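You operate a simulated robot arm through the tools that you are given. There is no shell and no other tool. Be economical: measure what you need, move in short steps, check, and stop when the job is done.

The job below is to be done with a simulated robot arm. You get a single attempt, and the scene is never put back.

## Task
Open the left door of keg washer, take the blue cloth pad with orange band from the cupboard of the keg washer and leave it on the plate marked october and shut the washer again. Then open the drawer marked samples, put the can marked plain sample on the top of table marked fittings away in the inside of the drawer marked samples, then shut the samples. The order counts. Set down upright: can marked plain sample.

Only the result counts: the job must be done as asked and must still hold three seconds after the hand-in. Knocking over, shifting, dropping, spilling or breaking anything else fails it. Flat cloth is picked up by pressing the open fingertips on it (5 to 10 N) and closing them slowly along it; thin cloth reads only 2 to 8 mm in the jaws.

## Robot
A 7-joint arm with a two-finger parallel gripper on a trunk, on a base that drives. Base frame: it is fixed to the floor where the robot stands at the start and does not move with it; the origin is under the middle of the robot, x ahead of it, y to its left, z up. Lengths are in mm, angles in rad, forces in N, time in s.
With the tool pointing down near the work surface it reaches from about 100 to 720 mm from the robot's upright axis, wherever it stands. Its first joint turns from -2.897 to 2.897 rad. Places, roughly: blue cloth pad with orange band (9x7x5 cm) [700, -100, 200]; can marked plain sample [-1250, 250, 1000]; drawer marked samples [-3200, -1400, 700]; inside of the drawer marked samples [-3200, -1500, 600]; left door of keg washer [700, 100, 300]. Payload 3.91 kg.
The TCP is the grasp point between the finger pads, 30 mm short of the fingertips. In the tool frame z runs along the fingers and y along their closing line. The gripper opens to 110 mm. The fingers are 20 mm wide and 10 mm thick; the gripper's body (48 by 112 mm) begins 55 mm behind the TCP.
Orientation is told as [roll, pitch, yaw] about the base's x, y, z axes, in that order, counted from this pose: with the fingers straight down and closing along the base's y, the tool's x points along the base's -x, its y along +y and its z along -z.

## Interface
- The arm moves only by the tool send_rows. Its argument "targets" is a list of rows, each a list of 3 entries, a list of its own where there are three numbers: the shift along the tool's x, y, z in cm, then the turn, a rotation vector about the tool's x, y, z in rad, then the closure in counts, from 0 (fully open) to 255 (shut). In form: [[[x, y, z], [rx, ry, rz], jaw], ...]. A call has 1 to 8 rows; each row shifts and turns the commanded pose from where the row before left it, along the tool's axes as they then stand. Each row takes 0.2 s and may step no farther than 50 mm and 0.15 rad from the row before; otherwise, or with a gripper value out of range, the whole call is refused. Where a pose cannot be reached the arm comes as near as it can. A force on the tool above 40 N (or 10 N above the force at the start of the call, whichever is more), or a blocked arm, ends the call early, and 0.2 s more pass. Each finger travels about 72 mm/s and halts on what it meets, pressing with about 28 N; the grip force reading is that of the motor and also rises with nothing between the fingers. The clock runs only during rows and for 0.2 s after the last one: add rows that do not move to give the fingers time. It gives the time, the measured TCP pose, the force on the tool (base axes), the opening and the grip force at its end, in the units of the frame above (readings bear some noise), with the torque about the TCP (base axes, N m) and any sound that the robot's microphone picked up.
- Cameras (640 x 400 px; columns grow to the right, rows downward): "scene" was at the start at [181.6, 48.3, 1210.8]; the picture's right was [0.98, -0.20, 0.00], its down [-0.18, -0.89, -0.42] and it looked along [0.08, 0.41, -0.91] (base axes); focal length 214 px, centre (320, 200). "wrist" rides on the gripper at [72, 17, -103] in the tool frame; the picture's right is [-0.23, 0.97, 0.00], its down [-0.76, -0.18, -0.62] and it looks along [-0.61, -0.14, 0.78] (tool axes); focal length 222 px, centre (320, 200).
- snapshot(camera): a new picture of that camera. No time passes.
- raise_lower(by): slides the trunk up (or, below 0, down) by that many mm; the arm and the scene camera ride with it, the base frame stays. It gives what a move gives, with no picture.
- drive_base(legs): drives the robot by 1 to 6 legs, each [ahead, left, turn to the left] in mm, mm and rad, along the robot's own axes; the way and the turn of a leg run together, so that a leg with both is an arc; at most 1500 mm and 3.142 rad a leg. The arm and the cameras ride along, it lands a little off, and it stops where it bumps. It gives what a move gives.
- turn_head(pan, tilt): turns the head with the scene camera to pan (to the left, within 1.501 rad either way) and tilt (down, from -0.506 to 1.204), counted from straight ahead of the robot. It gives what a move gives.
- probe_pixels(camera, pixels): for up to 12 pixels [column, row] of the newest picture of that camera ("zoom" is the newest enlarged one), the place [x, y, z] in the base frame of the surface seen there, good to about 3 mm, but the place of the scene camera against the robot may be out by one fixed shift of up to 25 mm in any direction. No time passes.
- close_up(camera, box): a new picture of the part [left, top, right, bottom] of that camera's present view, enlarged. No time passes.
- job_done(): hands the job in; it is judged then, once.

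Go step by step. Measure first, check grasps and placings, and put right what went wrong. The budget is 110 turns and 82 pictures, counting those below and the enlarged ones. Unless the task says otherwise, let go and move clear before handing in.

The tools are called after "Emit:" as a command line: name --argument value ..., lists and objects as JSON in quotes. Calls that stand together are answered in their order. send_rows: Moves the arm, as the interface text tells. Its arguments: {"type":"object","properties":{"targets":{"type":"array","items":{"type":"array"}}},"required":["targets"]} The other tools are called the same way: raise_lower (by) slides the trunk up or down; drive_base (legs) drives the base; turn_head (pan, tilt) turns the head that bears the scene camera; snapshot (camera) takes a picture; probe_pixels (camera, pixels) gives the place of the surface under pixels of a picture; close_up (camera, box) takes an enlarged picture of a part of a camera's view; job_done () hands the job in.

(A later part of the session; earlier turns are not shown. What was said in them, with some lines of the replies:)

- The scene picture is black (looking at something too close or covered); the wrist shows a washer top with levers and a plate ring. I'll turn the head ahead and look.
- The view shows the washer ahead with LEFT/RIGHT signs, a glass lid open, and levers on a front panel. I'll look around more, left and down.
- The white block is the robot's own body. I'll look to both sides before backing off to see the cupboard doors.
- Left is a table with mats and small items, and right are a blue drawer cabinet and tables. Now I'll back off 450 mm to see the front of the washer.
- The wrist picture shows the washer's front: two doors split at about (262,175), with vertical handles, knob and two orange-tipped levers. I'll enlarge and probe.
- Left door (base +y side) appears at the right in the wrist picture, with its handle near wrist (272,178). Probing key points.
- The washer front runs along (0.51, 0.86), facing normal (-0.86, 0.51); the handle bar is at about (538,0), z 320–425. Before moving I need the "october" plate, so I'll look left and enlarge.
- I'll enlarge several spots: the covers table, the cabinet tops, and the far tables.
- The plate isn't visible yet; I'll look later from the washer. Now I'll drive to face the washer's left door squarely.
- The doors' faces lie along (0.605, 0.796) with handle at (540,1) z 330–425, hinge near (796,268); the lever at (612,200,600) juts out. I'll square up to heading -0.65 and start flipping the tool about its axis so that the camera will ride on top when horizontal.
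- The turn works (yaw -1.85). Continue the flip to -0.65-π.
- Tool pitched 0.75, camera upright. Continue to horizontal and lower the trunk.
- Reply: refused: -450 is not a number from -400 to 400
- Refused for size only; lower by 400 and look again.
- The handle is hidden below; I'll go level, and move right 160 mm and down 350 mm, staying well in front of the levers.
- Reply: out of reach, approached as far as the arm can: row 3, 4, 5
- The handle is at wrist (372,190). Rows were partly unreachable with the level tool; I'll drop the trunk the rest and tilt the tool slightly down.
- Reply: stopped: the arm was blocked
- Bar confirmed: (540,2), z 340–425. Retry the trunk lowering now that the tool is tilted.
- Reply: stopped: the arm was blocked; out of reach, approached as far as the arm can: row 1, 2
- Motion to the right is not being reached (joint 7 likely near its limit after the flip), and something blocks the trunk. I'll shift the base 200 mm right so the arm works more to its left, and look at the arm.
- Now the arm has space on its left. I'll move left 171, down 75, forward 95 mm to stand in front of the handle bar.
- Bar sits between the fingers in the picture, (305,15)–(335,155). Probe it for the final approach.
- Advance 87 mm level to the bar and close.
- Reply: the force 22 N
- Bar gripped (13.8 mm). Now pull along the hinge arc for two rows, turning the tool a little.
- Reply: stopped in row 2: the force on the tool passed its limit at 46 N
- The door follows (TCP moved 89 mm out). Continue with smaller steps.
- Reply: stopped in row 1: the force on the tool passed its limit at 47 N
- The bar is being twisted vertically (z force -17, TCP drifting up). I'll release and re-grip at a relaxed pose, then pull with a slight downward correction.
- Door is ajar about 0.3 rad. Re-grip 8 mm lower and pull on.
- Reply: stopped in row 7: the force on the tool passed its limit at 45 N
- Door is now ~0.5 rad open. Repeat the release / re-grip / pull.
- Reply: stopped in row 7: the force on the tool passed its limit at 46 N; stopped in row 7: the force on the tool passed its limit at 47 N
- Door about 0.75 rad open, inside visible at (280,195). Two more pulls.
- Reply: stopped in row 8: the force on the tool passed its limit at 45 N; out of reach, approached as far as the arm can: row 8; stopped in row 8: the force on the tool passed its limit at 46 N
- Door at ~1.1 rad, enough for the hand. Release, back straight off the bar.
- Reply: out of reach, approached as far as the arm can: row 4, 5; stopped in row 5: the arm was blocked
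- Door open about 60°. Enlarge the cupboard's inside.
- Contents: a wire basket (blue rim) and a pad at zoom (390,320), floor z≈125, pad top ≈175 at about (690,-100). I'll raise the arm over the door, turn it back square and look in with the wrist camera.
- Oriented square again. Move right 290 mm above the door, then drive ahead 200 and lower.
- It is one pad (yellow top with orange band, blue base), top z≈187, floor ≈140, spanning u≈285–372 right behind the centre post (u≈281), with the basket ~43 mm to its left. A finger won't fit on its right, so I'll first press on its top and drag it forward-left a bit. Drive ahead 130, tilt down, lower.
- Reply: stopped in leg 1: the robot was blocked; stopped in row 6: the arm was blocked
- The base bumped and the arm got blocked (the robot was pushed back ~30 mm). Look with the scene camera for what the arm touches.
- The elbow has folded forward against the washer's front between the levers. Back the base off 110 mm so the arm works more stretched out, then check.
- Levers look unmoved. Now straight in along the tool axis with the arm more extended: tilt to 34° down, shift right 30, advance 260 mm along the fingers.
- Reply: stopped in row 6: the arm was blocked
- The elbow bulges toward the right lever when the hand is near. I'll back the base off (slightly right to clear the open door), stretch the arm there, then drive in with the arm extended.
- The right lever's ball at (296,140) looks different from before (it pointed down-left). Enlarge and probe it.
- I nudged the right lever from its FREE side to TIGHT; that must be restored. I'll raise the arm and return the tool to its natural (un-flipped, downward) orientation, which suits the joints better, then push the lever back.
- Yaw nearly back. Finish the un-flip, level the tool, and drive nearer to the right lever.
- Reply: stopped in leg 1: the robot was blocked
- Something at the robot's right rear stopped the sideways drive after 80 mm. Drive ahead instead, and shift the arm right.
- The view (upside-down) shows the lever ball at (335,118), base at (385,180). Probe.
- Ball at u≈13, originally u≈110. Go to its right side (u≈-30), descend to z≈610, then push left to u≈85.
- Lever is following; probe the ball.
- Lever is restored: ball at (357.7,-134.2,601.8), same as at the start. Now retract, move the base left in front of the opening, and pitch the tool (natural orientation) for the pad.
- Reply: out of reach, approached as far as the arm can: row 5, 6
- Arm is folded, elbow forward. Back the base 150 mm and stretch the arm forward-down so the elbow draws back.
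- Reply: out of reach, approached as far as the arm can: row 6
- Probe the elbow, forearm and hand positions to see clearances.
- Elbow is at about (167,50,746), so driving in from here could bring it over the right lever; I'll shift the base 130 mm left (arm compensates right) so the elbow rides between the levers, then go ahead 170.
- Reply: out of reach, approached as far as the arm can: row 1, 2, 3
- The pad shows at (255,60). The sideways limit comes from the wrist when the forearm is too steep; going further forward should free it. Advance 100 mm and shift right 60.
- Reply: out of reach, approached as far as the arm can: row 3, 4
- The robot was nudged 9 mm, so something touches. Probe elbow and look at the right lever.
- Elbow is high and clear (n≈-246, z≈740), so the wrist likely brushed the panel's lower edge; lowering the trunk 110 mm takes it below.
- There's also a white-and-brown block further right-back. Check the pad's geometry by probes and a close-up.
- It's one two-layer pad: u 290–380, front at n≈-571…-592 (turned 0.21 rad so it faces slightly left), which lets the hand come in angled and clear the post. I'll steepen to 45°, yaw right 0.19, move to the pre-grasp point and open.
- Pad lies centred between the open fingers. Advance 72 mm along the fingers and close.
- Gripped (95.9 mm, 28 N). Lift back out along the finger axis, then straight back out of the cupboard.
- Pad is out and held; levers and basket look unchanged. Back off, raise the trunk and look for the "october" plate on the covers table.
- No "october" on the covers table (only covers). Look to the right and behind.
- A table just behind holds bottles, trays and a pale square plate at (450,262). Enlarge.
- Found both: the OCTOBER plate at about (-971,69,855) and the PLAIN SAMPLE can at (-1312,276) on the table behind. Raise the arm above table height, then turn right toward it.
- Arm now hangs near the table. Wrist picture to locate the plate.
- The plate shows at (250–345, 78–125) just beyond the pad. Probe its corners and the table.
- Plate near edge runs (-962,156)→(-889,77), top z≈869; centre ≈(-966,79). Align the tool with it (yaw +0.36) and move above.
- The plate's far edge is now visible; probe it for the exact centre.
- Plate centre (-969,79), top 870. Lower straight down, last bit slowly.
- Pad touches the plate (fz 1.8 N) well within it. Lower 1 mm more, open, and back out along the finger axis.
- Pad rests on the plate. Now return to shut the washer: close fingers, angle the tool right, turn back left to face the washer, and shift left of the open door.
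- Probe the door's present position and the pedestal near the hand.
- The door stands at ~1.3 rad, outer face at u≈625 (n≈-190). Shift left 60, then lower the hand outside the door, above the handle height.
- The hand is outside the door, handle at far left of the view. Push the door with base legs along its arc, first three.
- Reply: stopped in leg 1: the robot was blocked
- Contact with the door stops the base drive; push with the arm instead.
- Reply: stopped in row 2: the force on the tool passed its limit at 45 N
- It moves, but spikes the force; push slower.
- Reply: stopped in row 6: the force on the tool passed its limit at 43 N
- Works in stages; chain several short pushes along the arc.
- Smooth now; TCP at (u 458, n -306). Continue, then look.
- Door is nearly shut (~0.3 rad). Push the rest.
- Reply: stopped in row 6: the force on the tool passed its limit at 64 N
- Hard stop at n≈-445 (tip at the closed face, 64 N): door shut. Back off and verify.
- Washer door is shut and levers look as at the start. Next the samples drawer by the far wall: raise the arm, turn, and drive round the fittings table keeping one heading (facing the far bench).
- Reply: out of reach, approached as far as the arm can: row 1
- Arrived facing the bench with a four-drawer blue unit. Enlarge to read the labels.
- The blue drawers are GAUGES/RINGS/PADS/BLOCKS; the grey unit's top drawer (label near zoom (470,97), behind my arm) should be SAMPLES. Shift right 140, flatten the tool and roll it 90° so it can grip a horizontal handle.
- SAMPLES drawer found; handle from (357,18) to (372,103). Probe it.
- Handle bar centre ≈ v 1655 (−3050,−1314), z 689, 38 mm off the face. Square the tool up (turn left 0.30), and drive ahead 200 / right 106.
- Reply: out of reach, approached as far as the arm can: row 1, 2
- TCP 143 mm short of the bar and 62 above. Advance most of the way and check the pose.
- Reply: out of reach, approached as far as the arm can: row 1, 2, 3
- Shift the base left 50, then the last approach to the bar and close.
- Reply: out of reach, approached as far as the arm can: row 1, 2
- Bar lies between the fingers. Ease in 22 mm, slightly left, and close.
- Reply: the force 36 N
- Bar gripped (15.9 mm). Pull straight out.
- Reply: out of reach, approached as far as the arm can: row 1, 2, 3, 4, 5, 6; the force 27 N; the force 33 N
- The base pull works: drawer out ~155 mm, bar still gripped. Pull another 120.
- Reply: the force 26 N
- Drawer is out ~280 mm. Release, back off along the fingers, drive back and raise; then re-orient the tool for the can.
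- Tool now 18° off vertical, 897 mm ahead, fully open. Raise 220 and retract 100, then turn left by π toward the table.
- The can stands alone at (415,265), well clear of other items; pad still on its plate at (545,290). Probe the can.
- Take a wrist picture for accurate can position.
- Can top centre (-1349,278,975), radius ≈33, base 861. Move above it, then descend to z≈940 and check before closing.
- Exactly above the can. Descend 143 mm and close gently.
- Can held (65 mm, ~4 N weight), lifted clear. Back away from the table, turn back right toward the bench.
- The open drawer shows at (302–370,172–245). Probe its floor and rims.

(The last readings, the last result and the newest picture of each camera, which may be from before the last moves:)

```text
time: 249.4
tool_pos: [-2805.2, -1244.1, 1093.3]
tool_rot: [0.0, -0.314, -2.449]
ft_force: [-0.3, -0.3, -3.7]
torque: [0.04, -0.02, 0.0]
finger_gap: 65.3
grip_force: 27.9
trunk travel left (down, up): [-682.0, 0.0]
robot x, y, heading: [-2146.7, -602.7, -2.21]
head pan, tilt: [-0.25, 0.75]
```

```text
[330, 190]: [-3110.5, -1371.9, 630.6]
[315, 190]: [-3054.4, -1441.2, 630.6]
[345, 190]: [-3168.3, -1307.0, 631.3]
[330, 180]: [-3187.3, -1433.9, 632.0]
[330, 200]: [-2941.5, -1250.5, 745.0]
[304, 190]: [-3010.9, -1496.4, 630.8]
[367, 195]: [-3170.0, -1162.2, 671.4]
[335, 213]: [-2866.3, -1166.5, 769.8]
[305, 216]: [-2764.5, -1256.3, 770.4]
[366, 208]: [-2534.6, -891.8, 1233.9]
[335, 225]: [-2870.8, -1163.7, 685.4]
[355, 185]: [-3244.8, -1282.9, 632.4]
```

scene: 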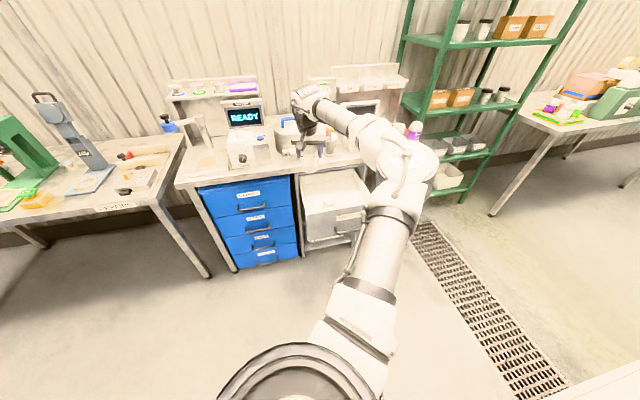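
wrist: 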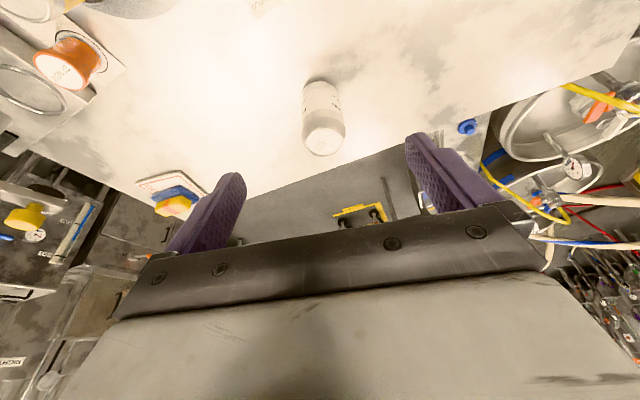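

Unclear what lies at row 200; probe a finer grid (free).

Emit:
probe_pixels --camera "scene" --pixels '[[330, 193], [330, 196], [330, 198], [330, 202], [330, 205], [330, 208], [312, 197], [312, 203], [312, 209], [350, 192], [350, 197], [350, 203]]'

Emit:
probe_pixels --camera "scene" --pixels '[[330, 170], [315, 180], [345, 180], [330, 175], [322, 200], [340, 200], [345, 205], [325, 206], [306, 200], [303, 180], [360, 190], [318, 172]]'

```text
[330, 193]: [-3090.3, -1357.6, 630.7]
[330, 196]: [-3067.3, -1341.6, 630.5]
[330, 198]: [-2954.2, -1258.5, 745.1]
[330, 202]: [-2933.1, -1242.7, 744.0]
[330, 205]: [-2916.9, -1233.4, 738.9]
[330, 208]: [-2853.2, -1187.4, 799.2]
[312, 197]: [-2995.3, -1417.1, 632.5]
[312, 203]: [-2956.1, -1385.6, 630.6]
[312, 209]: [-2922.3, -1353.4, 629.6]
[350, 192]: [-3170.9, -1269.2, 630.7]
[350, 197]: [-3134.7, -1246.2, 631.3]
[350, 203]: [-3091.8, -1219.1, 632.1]
```

```text
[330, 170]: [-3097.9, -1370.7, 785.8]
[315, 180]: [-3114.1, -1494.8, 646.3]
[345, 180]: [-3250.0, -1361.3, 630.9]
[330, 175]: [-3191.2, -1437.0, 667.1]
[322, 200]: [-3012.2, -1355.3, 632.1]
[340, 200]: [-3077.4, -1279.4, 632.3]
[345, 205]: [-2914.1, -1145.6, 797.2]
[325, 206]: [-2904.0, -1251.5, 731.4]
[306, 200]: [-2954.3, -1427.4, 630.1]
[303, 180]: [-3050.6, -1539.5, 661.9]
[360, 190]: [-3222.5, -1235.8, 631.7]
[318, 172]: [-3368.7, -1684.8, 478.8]
```

Floor is at z≈648 (true), and an object about 114 mm tall stands at v≈1583, m≈-2755; the right-back area (v≈1726, m≈-2840) is clear floor. Move the base so the can hangs above that spot.

Emit:
drive_base --legs '[[166, -223, 0]]'

```text
time: 251.7
tool_pos: [-3074.2, -1251.3, 1093.7]
tool_rot: [-0.001, -0.313, -2.446]
ft_force: [-0.2, 0.1, -3.8]
torque: [0.0, 0.0, -0.03]
finger_gap: 65.4
grip_force: 28.3
trunk travel left (down, up): [-682.0, 0.0]
robot x, y, heading: [-2418.3, -609.1, -2.2]
head pan, tilt: [-0.25, 0.75]
```

TCP is over v=1714, m=-2841. Lower with the trunk into the drawer.

Emit:
raise_lower --by -200

Emit:
raise_lower --by -130

```text
time: 253.8
tool_pos: [-3072.7, -1250.5, 893.3]
tool_rot: [-0.001, -0.313, -2.448]
ft_force: [0.1, -0.2, -3.1]
torque: [0.02, -0.02, 0.01]
finger_gap: 65.3
grip_force: 28.7
trunk travel left (down, up): [-482.0, 200.0]
robot x, y, heading: [-2415.7, -604.6, -2.202]
head pan, tilt: [-0.25, 0.75]
```

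```text
time: 255.4
tool_pos: [-3073.3, -1252.3, 765.7]
tool_rot: [0.001, -0.314, -2.447]
ft_force: [0.2, -0.1, -3.1]
torque: [0.0, -0.04, 0.02]
finger_gap: 65.3
grip_force: 28.0
trunk travel left (down, up): [-352.0, 330.0]
robot x, y, heading: [-2412.8, -605.6, -2.203]
head pan, tilt: [-0.25, 0.75]
```

Can bottom ≈689; lower by arm 36 mm in small steps, watching the force.

Emit:
send_rows --targets '[[[0.5, 0, 1.5], [0, 0, 0], 220], [[0.35, 0, 1.05], [0, 0, 0], 220], [[0.16, 0, 0.48], [0, 0, 0], 220], [[0.1, 0, 0.3], [0, 0, 0], 220]]'

```text
time: 256.4
tool_pos: [-3072.8, -1252.3, 726.9]
tool_rot: [0.0, -0.314, -2.448]
ft_force: [-0.9, 0.1, -3.0]
torque: [0.02, -0.03, -0.04]
finger_gap: 65.0
grip_force: 27.9
trunk travel left (down, up): [-352.0, 330.0]
robot x, y, heading: [-2414.3, -607.7, -2.208]
head pan, tilt: [-0.25, 0.75]
```

Not yet in contact (fz still -3). Step down further in 2 mm steps.

Emit:
send_rows --targets '[[[0.06, 0, 0.19], [0, 0, 0], 220], [[0.06, 0, 0.19], [0, 0, 0], 220], [[0.06, 0, 0.19], [0, 0, 0], 220]]'

Emit:
send_rows --targets '[[[0.06, 0, 0.19], [0, 0, 0], 220], [[0.06, 0, 0.19], [0, 0, 0], 220]]'

```text
time: 257.2
tool_pos: [-3074.3, -1251.6, 724.4]
tool_rot: [0.001, -0.319, -2.447]
ft_force: [-0.8, -0.6, 10.2]
torque: [0.2, -0.01, 0.01]
finger_gap: 65.2
grip_force: 28.0
trunk travel left (down, up): [-352.0, 330.0]
robot x, y, heading: [-2413.7, -605.6, -2.205]
head pan, tilt: [-0.25, 0.75]
```

```text
time: 257.8
tool_pos: [-3073.0, -1250.0, 722.6]
tool_rot: [0.002, -0.317, -2.444]
ft_force: [1.7, -0.3, 21.7]
torque: [0.07, 0.38, -0.21]
finger_gap: 65.3
grip_force: 27.9
trunk travel left (down, up): [-352.0, 330.0]
robot x, y, heading: [-2414.1, -605.9, -2.204]
head pan, tilt: [-0.25, 0.75]
```

Can stands on the floor (contact at z≈724). Relieve the press by 4 mm, open slowly to ~92 mm, rise straight up.

Emit:
send_rows --targets '[[[-0.14, 0, -0.4], [0, 0, 0], 220], [[0, 0, 0], [0, 0, 0], 90], [[0, 0, 0], [0, 0, 0], 45], [[0, 0, 0], [0, 0, 0], 45], [[-0.9, 0, -2.85], [0, 0, 0], 45], [[-1.3, 0, -4], [0, 0, 0], 45], [[-1.3, 0, -4], [0, 0, 0], 45]]'

Emit:
raise_lower --by 150

Emit:
close_up --camera "scene" --box '[250, 130, 490, 280]'

```text
time: 259.4
tool_pos: [-3072.3, -1246.7, 839.9]
tool_rot: [0.0, -0.315, -2.447]
ft_force: [-0.5, -0.7, 0.2]
torque: [0.03, -0.01, -0.02]
finger_gap: 90.7
grip_force: 0.0
trunk travel left (down, up): [-352.0, 330.0]
robot x, y, heading: [-2415.5, -606.0, -2.202]
head pan, tilt: [-0.25, 0.75]
```

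```text
time: 261.2
tool_pos: [-3071.9, -1248.5, 989.1]
tool_rot: [0.001, -0.316, -2.446]
ft_force: [-0.3, 0.3, 0.8]
torque: [-0.03, 0.04, -0.02]
finger_gap: 90.6
grip_force: 0.0
trunk travel left (down, up): [-502.0, 180.0]
robot x, y, heading: [-2416.1, -606.0, -2.204]
head pan, tilt: [-0.25, 0.75]
```

```text
2.67 times, centred on (370, 205) of scene
```

zoom: 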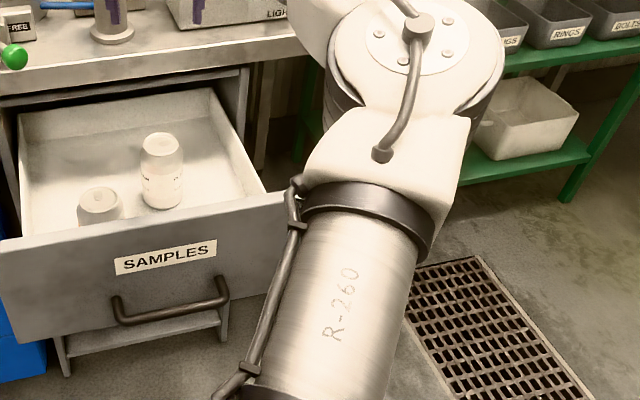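

The plain can stands upright in the drawer, clear of the other one. Back off, close the fingers, lower to the panel's upper front and push it shut with the base.

Emit:
drive_base --legs '[[-350, 55, 0]]'

Emit:
raise_lower --by -213

Emit:
send_rows --targets '[[[0, 0, 0], [0, 0, 0], 255], [[0, 0, 0], [0, 0, 0], 255], [[0, 0, 0], [0, 0, 0], 255], [[0, 0, 0], [0, 0, 0], 255]]'

Emit:
drive_base --legs '[[120, 0, 0], [100, 0, 0]]'

```text
time: 263.5
tool_pos: [-2819.3, -1001.7, 989.6]
tool_rot: [0.002, -0.316, -2.445]
ft_force: [0.3, 0.1, -0.2]
torque: [-0.01, 0.01, 0.06]
finger_gap: 90.4
grip_force: 0.0
trunk travel left (down, up): [-502.0, 180.0]
robot x, y, heading: [-2166.2, -357.9, -2.202]
head pan, tilt: [-0.25, 0.75]
```

```text
time: 265.7
tool_pos: [-2820.1, -1002.0, 776.3]
tool_rot: [0.0, -0.315, -2.447]
ft_force: [0.4, -0.2, -0.2]
torque: [0.0, -0.01, 0.01]
finger_gap: 90.7
grip_force: 0.0
trunk travel left (down, up): [-289.0, 393.0]
robot x, y, heading: [-2165.9, -357.4, -2.205]
head pan, tilt: [-0.25, 0.75]
```

```text
time: 266.7
tool_pos: [-2820.7, -1002.1, 778.1]
tool_rot: [0.002, -0.314, -2.446]
ft_force: [0.3, -0.2, -0.5]
torque: [-0.01, 0.02, 0.0]
finger_gap: 0.2
grip_force: 28.5
trunk travel left (down, up): [-289.0, 393.0]
robot x, y, heading: [-2168.1, -358.2, -2.202]
head pan, tilt: [-0.25, 0.75]
```

```text
time: 268.7
tool_pos: [-2950.3, -1180.6, 777.8]
tool_rot: [0.002, -0.314, -2.443]
ft_force: [0.2, -0.7, 0.0]
torque: [-0.02, 0.01, -0.03]
finger_gap: 0.0
grip_force: 27.9
trunk travel left (down, up): [-289.0, 393.0]
robot x, y, heading: [-2295.6, -533.9, -2.207]
head pan, tilt: [-0.25, 0.75]
```

Drawer is sliding in with little force (front now ~-2729). Push the remaining ~190 mm.

Emit:
drive_base --legs '[[100, 0, 0], [70, 0, 0], [35, 0, 0]]'

```text
time: 270.9
tool_pos: [-3052.4, -1318.8, 780.0]
tool_rot: [-0.006, -0.301, -2.444]
ft_force: [10.7, 13.9, 9.5]
torque: [-1.26, 0.83, 0.19]
finger_gap: 0.0
grip_force: 28.2
trunk travel left (down, up): [-289.0, 393.0]
robot x, y, heading: [-2399.6, -681.8, -2.202]
head pan, tilt: [-0.25, 0.75]
stopped in leg 3: the force on the tool passed its limit at 108 N (the readings are from after the stop); the commanded pose is now the measured one
```

Torque says the contact was ~90 mm above the TCP — the hand met the bench edge, with the drawer still ~20 mm open. Back off, go lower and push on the handle bar instead.

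Emit:
drive_base --legs '[[-100, 0, 0]]'

Emit:
raise_lower --by -75

Emit:
drive_base --legs '[[60, 0, 0], [10, 0, 0], [10, 0, 0], [10, 0, 0]]'

```text
time: 272.0
tool_pos: [-2997.8, -1240.5, 777.4]
tool_rot: [-0.004, -0.3, -2.444]
ft_force: [-0.6, 0.1, -0.1]
torque: [-0.03, 0.02, 0.01]
finger_gap: 0.0
grip_force: 28.1
trunk travel left (down, up): [-289.0, 393.0]
robot x, y, heading: [-2343.5, -599.8, -2.206]
head pan, tilt: [-0.25, 0.75]
```

```text
time: 273.1
tool_pos: [-2996.8, -1240.7, 702.9]
tool_rot: [-0.006, -0.3, -2.445]
ft_force: [-0.3, 0.0, 0.0]
torque: [0.01, 0.01, -0.02]
finger_gap: 0.1
grip_force: 27.8
trunk travel left (down, up): [-214.0, 468.0]
robot x, y, heading: [-2343.9, -604.5, -2.209]
head pan, tilt: [-0.25, 0.75]
```

```text
time: 274.9
tool_pos: [-3038.8, -1298.4, 703.8]
tool_rot: [-0.008, -0.287, -2.442]
ft_force: [2.8, 4.7, 4.9]
torque: [0.06, -0.03, 0.07]
finger_gap: 0.3
grip_force: 27.9
trunk travel left (down, up): [-214.0, 468.0]
robot x, y, heading: [-2392.1, -661.6, -2.199]
head pan, tilt: [-0.25, 0.75]
stopped in leg 3: the force on the tool passed its limit at 54 N (the readings are from after the stop); the commanded pose is now the measured one
```

Stopped at 54 N with the tip at m≈-2876, exactly the closed bar's front: drawer shut. One more firm nudge to confirm, then back clear.

Emit:
drive_base --legs '[[12, 0, 0]]'

Emit:
drive_base --legs '[[-200, 0, 0]]'

```text
time: 275.6
tool_pos: [-3038.5, -1299.2, 701.3]
tool_rot: [-0.014, -0.268, -2.44]
ft_force: [3.0, 3.0, 1.5]
torque: [0.03, -0.02, 0.02]
finger_gap: 0.0
grip_force: 27.8
trunk travel left (down, up): [-214.0, 468.0]
robot x, y, heading: [-2393.3, -667.7, -2.203]
head pan, tilt: [-0.25, 0.75]
stopped in leg 1: the force on the tool passed its limit at 60 N (the readings are from after the stop); the commanded pose is now the measured one
```

```text
time: 277.2
tool_pos: [-2920.3, -1138.3, 701.6]
tool_rot: [-0.014, -0.268, -2.44]
ft_force: [0.0, -0.1, 1.0]
torque: [-0.04, -0.04, 0.0]
finger_gap: 0.2
grip_force: 27.8
trunk travel left (down, up): [-214.0, 468.0]
robot x, y, heading: [-2272.0, -502.9, -2.205]
head pan, tilt: [-0.25, 0.75]
5 turns are left
```

The second nudge met a solid stop at the same spot, so the drawer is shut, and the arm is clear. Handing in.

Emit:
job_done

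```text
The job is handed in.
```

The job is handed in: the pad is on the october plate with the washer door shut again, and the plain sample can is upright in the samples drawer, which is shut.

- **Washer lever:** while I was reaching into the washer, the arm knocked its right lever from FREE to TIGHT. I pushed it back, and its ball probed within about 1 mm of where it started. I then followed through by up to 5 mm more. Later pictures still showed it on the FREE side.
- **Drawer closing:** I had no pictures left by then, so I judged it shut from force. It met a solid stop twice, with the handle at the spot I measured for it before opening.
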